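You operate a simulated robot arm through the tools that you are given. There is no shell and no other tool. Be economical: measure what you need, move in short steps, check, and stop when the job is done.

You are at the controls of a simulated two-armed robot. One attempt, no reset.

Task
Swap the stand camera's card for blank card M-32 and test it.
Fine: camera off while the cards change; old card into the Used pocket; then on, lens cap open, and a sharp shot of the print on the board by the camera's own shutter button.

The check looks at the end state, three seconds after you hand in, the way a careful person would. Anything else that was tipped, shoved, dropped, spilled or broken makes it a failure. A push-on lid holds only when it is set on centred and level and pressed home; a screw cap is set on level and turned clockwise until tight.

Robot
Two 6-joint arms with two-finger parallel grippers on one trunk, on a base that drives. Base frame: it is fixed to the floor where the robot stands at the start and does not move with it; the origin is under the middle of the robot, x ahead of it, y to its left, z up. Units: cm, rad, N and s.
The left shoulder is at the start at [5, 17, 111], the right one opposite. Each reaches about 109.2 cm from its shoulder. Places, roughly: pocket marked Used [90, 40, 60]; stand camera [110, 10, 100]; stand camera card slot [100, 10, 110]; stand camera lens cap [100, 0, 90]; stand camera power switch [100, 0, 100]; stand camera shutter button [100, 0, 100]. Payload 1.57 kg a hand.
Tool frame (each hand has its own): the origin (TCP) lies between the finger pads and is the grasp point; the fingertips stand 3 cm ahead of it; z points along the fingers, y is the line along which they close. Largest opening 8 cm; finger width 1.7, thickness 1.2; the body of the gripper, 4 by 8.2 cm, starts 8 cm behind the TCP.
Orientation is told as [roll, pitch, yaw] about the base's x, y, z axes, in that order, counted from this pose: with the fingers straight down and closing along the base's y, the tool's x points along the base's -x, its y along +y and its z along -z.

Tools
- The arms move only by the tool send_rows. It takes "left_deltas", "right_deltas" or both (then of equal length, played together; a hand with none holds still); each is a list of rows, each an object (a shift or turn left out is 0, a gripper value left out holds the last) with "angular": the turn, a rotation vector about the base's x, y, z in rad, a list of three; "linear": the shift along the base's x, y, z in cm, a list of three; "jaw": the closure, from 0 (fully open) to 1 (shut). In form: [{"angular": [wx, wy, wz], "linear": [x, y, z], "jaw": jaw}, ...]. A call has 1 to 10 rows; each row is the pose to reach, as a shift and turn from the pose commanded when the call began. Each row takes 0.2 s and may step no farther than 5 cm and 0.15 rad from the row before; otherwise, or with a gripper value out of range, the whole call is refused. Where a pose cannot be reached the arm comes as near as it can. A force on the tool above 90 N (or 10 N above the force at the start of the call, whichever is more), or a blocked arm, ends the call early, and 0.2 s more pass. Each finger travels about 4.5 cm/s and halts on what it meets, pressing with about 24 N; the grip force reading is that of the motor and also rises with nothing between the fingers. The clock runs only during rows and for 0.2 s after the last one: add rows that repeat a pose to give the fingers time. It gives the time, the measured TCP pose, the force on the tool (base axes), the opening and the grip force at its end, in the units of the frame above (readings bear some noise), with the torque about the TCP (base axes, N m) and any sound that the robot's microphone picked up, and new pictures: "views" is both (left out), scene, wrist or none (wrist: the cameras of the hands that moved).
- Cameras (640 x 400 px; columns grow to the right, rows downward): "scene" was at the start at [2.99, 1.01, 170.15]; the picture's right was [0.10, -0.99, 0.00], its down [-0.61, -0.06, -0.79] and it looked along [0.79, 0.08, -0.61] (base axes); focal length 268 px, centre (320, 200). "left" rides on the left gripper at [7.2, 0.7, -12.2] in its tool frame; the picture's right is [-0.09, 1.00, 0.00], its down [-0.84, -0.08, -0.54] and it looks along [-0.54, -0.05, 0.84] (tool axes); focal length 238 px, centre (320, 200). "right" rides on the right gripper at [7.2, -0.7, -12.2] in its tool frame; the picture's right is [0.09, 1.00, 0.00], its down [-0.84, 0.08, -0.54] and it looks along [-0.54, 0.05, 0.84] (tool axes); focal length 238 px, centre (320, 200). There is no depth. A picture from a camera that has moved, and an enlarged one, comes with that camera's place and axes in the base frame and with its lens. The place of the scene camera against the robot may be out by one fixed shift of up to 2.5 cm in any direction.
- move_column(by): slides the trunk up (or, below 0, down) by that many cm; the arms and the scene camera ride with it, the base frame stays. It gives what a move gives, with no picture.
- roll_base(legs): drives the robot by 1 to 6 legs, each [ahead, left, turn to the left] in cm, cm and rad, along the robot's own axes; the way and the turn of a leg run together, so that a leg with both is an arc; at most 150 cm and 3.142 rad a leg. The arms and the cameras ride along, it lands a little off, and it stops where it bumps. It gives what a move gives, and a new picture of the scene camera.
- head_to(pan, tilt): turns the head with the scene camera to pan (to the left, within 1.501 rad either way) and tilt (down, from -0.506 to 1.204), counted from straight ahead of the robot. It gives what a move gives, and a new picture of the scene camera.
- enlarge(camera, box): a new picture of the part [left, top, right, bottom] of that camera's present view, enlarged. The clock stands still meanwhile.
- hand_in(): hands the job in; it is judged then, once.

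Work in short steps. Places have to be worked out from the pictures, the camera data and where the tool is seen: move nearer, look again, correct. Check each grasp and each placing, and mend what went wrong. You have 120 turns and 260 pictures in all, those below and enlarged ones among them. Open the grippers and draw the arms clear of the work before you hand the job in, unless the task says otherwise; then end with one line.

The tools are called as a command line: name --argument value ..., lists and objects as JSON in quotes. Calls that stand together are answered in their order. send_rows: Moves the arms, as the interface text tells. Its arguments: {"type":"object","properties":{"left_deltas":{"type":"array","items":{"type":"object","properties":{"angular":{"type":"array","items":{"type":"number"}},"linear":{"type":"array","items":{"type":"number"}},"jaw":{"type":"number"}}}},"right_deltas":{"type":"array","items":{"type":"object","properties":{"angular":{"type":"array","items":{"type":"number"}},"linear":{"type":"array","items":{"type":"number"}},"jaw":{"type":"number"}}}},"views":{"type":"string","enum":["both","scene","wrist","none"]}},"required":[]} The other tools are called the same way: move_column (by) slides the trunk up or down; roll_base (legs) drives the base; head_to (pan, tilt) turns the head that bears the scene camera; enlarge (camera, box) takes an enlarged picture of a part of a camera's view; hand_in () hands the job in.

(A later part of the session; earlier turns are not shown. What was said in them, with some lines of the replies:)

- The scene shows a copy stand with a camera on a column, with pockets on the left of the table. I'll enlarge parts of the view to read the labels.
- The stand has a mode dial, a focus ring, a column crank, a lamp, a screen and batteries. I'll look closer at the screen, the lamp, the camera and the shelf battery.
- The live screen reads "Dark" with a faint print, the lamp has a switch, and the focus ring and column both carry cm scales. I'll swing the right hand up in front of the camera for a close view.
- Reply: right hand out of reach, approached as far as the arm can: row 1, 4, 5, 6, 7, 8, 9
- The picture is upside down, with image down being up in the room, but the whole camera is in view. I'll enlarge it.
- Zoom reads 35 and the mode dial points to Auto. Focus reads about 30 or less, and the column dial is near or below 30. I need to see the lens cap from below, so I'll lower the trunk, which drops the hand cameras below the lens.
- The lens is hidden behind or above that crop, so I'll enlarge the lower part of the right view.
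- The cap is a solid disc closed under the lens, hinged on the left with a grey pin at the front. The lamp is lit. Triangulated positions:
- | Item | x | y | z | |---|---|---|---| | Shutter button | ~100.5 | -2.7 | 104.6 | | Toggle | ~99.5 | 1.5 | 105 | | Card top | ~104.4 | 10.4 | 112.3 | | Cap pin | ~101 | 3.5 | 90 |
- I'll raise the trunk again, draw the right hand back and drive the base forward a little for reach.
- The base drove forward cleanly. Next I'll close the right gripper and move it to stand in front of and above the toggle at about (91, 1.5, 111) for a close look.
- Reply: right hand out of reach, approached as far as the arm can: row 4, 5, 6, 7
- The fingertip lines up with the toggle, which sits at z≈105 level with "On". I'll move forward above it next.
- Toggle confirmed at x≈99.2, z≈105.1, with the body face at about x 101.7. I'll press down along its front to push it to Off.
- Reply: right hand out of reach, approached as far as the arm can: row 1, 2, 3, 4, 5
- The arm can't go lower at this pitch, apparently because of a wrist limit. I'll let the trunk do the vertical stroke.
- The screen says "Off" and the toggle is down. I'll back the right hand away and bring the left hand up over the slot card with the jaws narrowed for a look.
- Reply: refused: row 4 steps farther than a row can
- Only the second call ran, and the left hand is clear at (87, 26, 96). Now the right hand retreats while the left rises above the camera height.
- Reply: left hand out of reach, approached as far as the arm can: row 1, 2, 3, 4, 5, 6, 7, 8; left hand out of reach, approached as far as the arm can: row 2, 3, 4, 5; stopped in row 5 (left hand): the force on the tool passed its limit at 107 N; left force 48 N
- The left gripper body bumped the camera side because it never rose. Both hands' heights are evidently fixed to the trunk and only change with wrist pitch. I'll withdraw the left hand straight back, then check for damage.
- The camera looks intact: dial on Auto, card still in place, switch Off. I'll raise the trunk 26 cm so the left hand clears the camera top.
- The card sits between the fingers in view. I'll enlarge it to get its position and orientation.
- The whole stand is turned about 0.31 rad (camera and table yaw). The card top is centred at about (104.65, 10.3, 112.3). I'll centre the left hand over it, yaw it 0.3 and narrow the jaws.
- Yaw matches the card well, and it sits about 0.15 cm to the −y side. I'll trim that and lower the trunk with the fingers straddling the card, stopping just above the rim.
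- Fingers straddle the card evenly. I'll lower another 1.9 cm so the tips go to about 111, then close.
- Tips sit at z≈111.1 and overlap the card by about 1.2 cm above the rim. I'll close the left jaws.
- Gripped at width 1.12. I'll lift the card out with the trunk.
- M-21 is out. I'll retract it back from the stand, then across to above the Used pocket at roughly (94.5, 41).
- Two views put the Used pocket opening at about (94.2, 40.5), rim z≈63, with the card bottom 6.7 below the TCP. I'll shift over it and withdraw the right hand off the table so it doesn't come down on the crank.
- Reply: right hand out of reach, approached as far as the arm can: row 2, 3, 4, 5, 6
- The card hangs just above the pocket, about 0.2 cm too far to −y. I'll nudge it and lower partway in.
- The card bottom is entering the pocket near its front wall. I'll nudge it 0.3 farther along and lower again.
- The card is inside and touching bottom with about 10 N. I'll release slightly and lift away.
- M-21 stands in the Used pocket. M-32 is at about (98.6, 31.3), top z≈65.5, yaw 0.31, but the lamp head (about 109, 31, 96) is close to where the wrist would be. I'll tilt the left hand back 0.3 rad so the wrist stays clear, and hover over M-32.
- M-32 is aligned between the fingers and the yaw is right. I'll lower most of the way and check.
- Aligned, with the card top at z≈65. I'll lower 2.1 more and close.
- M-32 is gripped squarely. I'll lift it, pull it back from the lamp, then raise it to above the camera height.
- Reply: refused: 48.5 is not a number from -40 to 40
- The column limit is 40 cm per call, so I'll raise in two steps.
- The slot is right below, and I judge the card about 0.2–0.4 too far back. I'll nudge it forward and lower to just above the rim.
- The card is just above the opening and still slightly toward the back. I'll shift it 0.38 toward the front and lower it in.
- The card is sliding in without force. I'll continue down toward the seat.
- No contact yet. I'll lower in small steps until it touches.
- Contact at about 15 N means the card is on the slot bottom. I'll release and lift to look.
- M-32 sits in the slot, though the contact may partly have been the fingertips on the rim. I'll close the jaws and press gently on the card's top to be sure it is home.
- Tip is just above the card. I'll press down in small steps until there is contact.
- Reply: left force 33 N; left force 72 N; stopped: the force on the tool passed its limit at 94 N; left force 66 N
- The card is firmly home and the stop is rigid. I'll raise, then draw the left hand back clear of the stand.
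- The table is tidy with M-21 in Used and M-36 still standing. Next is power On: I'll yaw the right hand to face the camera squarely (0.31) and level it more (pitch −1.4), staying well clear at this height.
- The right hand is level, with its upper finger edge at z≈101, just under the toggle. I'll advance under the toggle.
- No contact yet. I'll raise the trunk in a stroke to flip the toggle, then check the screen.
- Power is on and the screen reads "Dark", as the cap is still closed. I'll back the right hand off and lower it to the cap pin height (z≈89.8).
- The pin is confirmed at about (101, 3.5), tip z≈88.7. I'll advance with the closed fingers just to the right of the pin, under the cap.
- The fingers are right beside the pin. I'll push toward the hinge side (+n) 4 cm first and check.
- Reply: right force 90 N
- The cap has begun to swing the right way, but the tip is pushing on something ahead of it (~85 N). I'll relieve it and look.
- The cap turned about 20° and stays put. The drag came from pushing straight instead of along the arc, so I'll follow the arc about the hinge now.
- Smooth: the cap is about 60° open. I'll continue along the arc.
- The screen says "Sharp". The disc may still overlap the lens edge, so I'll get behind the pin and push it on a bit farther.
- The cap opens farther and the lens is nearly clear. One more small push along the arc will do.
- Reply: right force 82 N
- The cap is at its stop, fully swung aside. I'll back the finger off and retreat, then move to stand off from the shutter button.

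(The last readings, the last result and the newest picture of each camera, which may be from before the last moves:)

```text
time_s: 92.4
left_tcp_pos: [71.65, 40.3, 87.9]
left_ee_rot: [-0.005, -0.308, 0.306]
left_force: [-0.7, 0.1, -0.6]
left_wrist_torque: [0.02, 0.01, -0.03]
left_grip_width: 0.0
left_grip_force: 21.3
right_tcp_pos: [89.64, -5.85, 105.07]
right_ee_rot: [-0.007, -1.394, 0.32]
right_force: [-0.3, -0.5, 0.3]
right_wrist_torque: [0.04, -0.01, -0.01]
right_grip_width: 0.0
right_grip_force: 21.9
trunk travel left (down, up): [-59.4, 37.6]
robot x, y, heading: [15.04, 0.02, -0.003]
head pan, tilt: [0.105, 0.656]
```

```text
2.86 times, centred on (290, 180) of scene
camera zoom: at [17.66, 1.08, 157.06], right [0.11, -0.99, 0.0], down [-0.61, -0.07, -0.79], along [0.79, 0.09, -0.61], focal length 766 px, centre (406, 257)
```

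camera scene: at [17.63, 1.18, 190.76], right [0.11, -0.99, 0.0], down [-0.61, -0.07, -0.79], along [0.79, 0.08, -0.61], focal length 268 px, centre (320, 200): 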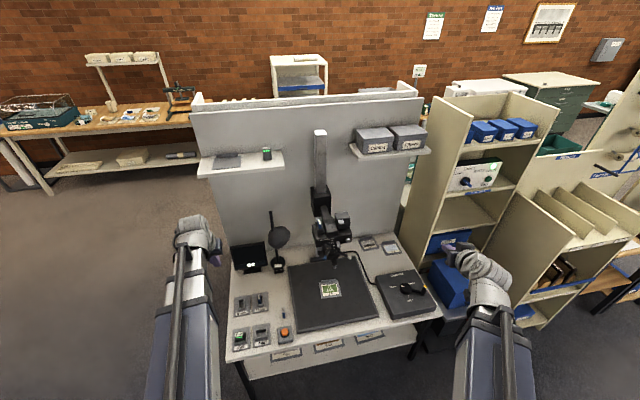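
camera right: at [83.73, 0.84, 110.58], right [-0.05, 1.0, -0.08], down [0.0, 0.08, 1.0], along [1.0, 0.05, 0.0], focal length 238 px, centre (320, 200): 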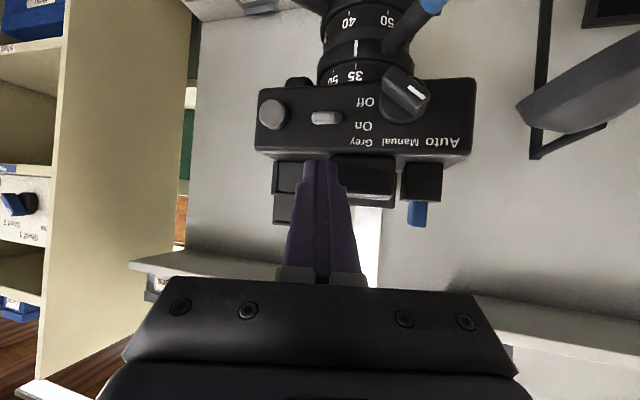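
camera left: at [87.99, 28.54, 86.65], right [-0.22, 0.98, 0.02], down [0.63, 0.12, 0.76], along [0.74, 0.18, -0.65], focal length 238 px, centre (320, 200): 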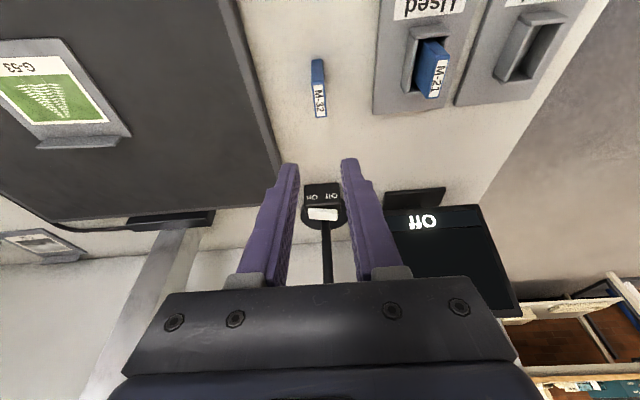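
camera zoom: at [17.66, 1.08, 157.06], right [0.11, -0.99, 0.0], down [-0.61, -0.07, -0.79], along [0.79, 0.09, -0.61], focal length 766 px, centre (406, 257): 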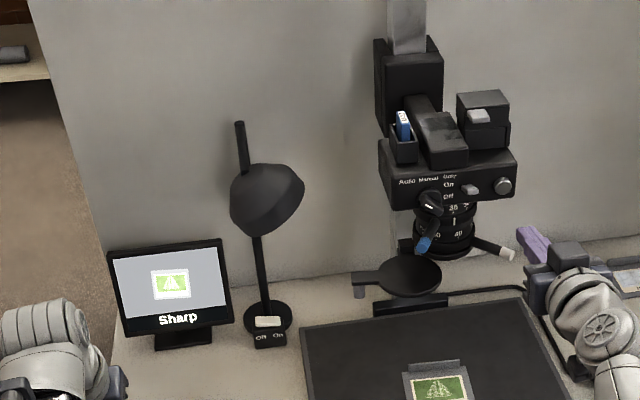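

The screen shows "Sharp" and the cap is well aside. The shutter face triangulates to about (102.6, −2.35, 104.15). I'll trim height and line up 1.5 cm short of it.

move_column --by -0.4

send_rows --right_deltas '[{"linear": [2, -0.2, 0]}, {"linear": [5, 0.8, 0]}, {"linear": [8.5, 2.0, 0]}, {"linear": [8.5, 2.0, 0]}]' --views "none"

enlarge --camera "scene" --box '[290, 120, 390, 190]'

enlarge --camera "right" --box '[220, 60, 420, 200]'

```text
time_s: 92.9
left_tcp_pos: [71.68, 40.42, 87.47]
left_ee_rot: [-0.004, -0.307, 0.307]
left_force: [0.1, -0.2, -0.6]
left_wrist_torque: [-0.04, -0.02, -0.01]
left_grip_width: 0.0
left_grip_force: 21.2
right_tcp_pos: [89.55, -5.75, 104.74]
right_ee_rot: [-0.006, -1.394, 0.318]
right_force: [-0.1, 0.0, -0.1]
right_wrist_torque: [0.02, -0.01, -0.03]
right_grip_width: 0.03
right_grip_force: 21.9
trunk travel left (down, up): [-59.0, 38.0]
robot x, y, heading: [15.21, 0.1, 0.006]
head pan, tilt: [0.105, 0.656]
```

```text
time_s: 93.9
left_tcp_pos: [71.72, 40.33, 87.59]
left_ee_rot: [-0.006, -0.307, 0.306]
left_force: [0.3, 0.4, -1.0]
left_wrist_torque: [-0.02, 0.0, 0.0]
left_grip_width: 0.0
left_grip_force: 21.6
right_tcp_pos: [98.16, -3.82, 104.54]
right_ee_rot: [-0.009, -1.395, 0.321]
right_force: [-0.1, -0.1, -0.1]
right_wrist_torque: [0.03, 0.02, 0.01]
right_grip_width: 0.01
right_grip_force: 21.3
trunk travel left (down, up): [-59.0, 38.0]
robot x, y, heading: [14.69, 0.02, 0.0]
head pan, tilt: [0.105, 0.656]
```

```text
5.71 times, centred on (340, 155) of scene
camera zoom: at [17.63, 1.07, 156.67], right [0.11, -0.99, 0.0], down [-0.61, -0.07, -0.79], along [0.79, 0.09, -0.61], focal length 1533 px, centre (206, 457)
```

zoom: 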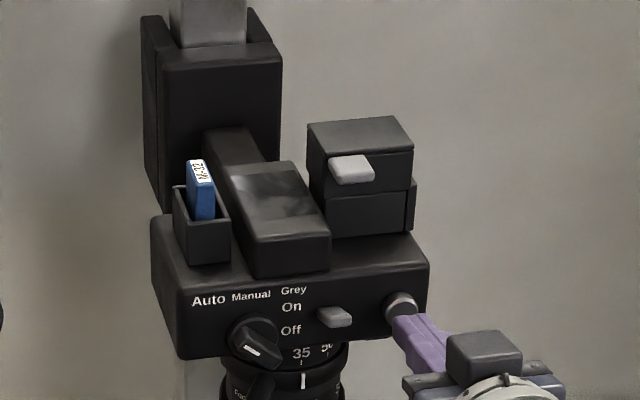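

```text
2.86 times, centred on (320, 130) of right
camera zoom: at [85.71, -8.47, 99.67], right [-0.32, 0.94, -0.09], down [-0.39, -0.04, 0.92], along [0.86, 0.33, 0.38], focal length 681 px, centre (320, 400)
```

zoom: 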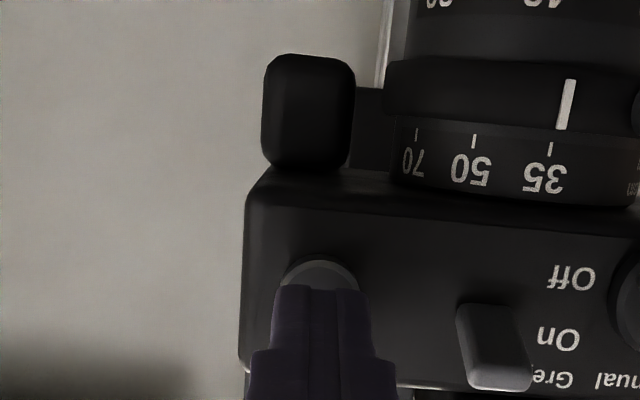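

The fingertip is lined up on the button. I'll press forward along the camera axis in small steps.

send_rows --right_deltas '[{"linear": [0.6, 0.2, 0]}, {"linear": [1.1, 0.36, 0]}, {"linear": [1.5, 0.5, 0]}, {"linear": [1.8, 0.6, 0]}]' --views "none"

enlarge --camera "scene" --box '[190, 110, 390, 250]'

```text
time_s: 94.9
left_tcp_pos: [71.55, 40.23, 87.51]
left_ee_rot: [-0.004, -0.311, 0.308]
left_force: [0.8, -0.1, -0.7]
left_wrist_torque: [-0.05, -0.01, 0.0]
left_grip_width: 0.03
left_grip_force: 21.4
right_tcp_pos: [99.72, -3.31, 104.75]
right_ee_rot: [-0.009, -1.395, 0.321]
right_force: [-18.8, -5.7, -5.7]
right_wrist_torque: [-0.09, 0.11, 0.0]
right_grip_width: 0.0
right_grip_force: 21.6
trunk travel left (down, up): [-59.0, 38.0]
robot x, y, heading: [14.74, 0.02, -0.0]
head pan, tilt: [0.105, 0.656]
heard: click
```

```text
2.86 times, centred on (290, 180) of scene
camera zoom: at [17.46, 1.01, 156.66], right [0.11, -0.99, 0.0], down [-0.61, -0.07, -0.79], along [0.79, 0.09, -0.61], focal length 766 px, centre (406, 257)
```

zoom: 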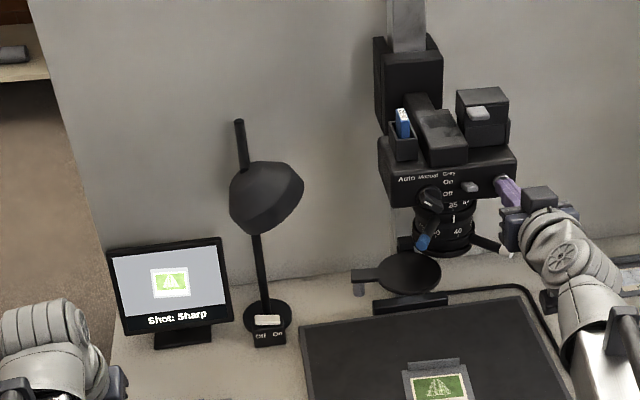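

A click was heard and the screen reads "Shot: Sharp". I'll draw the right hand back, open both grippers and check the whole scene.

send_rows --right_deltas '[{"linear": [-3, -1, 0]}, {"linear": [-7, -2.3, 0]}, {"linear": [-11, -4, 0]}, {"linear": [-13, -8, 0]}, {"linear": [-14, -12, 0], "jaw": 0.5}, {"linear": [-15, -16, 0], "jaw": 0}, {"linear": [-15, -20, 0], "jaw": 0}, {"linear": [-15, -22, 0], "jaw": 0}]' --left_deltas '[{}, {}, {}, {"jaw": 0.5}, {"jaw": 0}, {"jaw": 0}, {"jaw": 0}, {"jaw": 0}]' --views "scene"

enlarge --camera "scene" --box '[200, 120, 440, 300]'

enlarge --camera "scene" --box '[210, 180, 310, 300]'

```text
time_s: 96.7
left_tcp_pos: [71.73, 40.34, 87.49]
left_ee_rot: [-0.006, -0.307, 0.309]
left_force: [1.1, 0.0, -0.3]
left_wrist_torque: [-0.02, 0.0, 0.0]
left_grip_width: 8.01
left_grip_force: 0.0
right_tcp_pos: [84.86, -25.22, 104.73]
right_ee_rot: [-0.005, -1.395, 0.319]
right_force: [0.4, 0.4, -0.6]
right_wrist_torque: [-0.01, -0.03, 0.02]
right_grip_width: 8.0
right_grip_force: 0.1
trunk travel left (down, up): [-59.0, 38.0]
robot x, y, heading: [14.26, 0.16, 0.002]
head pan, tilt: [0.105, 0.656]
camera scene: at [17.64, 1.06, 156.66], right [0.11, -0.99, 0.0], down [-0.61, -0.07, -0.79], along [0.79, 0.09, -0.61], focal length 268 px, centre (320, 200)
```

scene: 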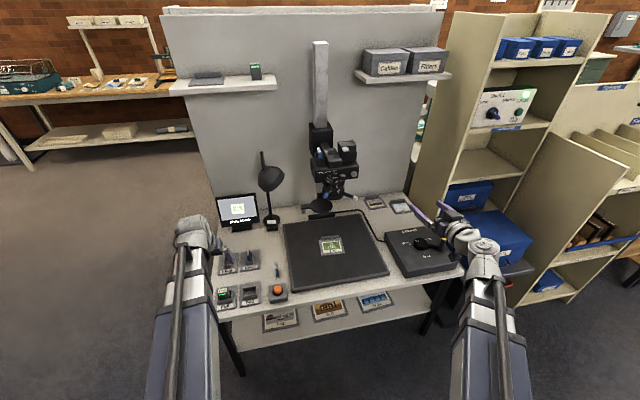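

```text
2.22 times, centred on (320, 210) of scene
camera zoom: at [17.64, 1.06, 156.66], right [0.11, -0.99, 0.0], down [-0.61, -0.07, -0.79], along [0.79, 0.09, -0.61], focal length 596 px, centre (320, 178)
```

zoom: 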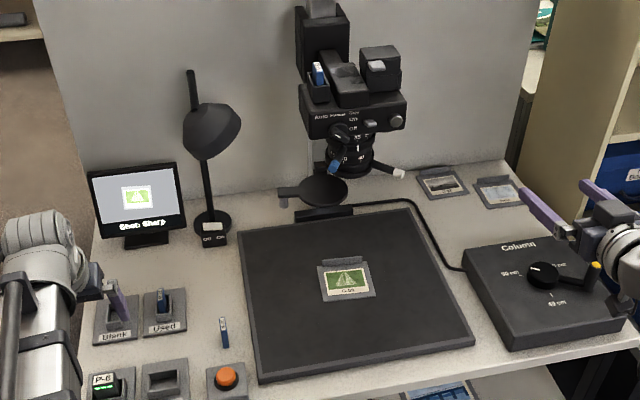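

```text
3.33 times, centred on (260, 240) of scene
camera zoom: at [17.64, 1.06, 156.66], right [0.11, -0.99, 0.0], down [-0.61, -0.07, -0.79], along [0.79, 0.09, -0.61], focal length 894 px, centre (520, 67)
```

zoom: 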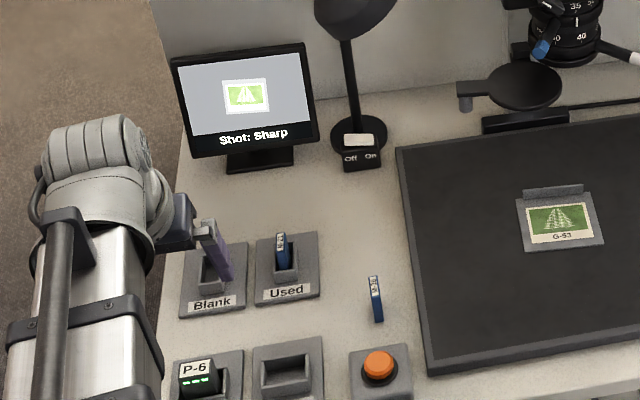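

Everything is in order: M-21 in Used, M-32 in the camera, cap open, power on, "Shot: Sharp", and nothing else disturbed. I'll back the base away to draw the arms clear.

roll_base --legs '[[-20, 0, 0]]'

enlarge --camera "scene" --box '[210, 110, 450, 290]'

```text
time_s: 98.3
left_tcp_pos: [51.39, 40.34, 87.49]
left_ee_rot: [-0.005, -0.308, 0.312]
left_force: [-1.3, 0.6, -0.2]
left_wrist_torque: [-0.01, -0.02, 0.03]
left_grip_width: 8.0
left_grip_force: 0.1
right_tcp_pos: [64.58, -24.93, 104.61]
right_ee_rot: [-0.008, -1.393, 0.323]
right_force: [-0.5, 0.2, 0.5]
right_wrist_torque: [-0.02, 0.0, -0.01]
right_grip_width: 8.0
right_grip_force: 0.0
trunk travel left (down, up): [-59.0, 38.0]
robot x, y, heading: [-5.79, -0.25, 0.005]
head pan, tilt: [0.105, 0.656]
camera scene: at [-2.63, 1.0, 156.67], right [0.11, -0.99, 0.0], down [-0.61, -0.07, -0.79], along [0.79, 0.09, -0.61], focal length 268 px, centre (320, 200)
```

scene: 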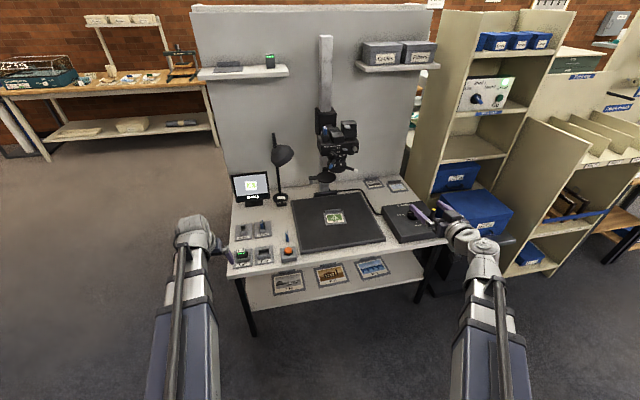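

```text
2.22 times, centred on (330, 200) of scene
camera zoom: at [-2.63, 1.0, 156.67], right [0.11, -0.99, 0.0], down [-0.61, -0.07, -0.79], along [0.79, 0.09, -0.61], focal length 596 px, centre (298, 200)
```

zoom: 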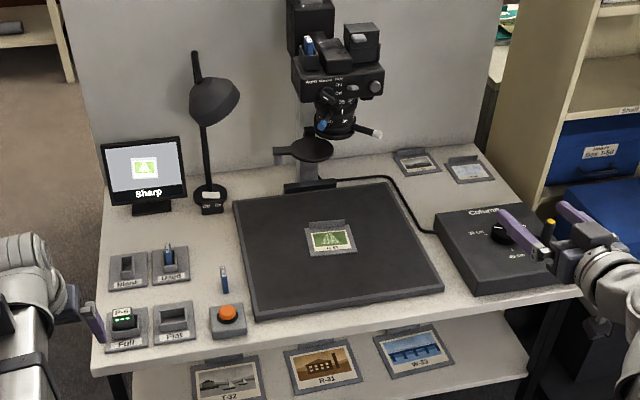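

The arms are clear and the state is as wanted, so I'm handing in.

hand_in

```text
The job is handed in.
```

The stand camera now holds blank card M-32. The old card, M-21, is in the Used pocket. The cards were changed with the power off. The camera is back on, the lens cap is open, and the test shot of the print, taken with its own shutter button, read "Shot: Sharp". Early on, the left gripper bumped the camera at about 107 N, but the close-up check afterwards showed nothing moved or damaged.
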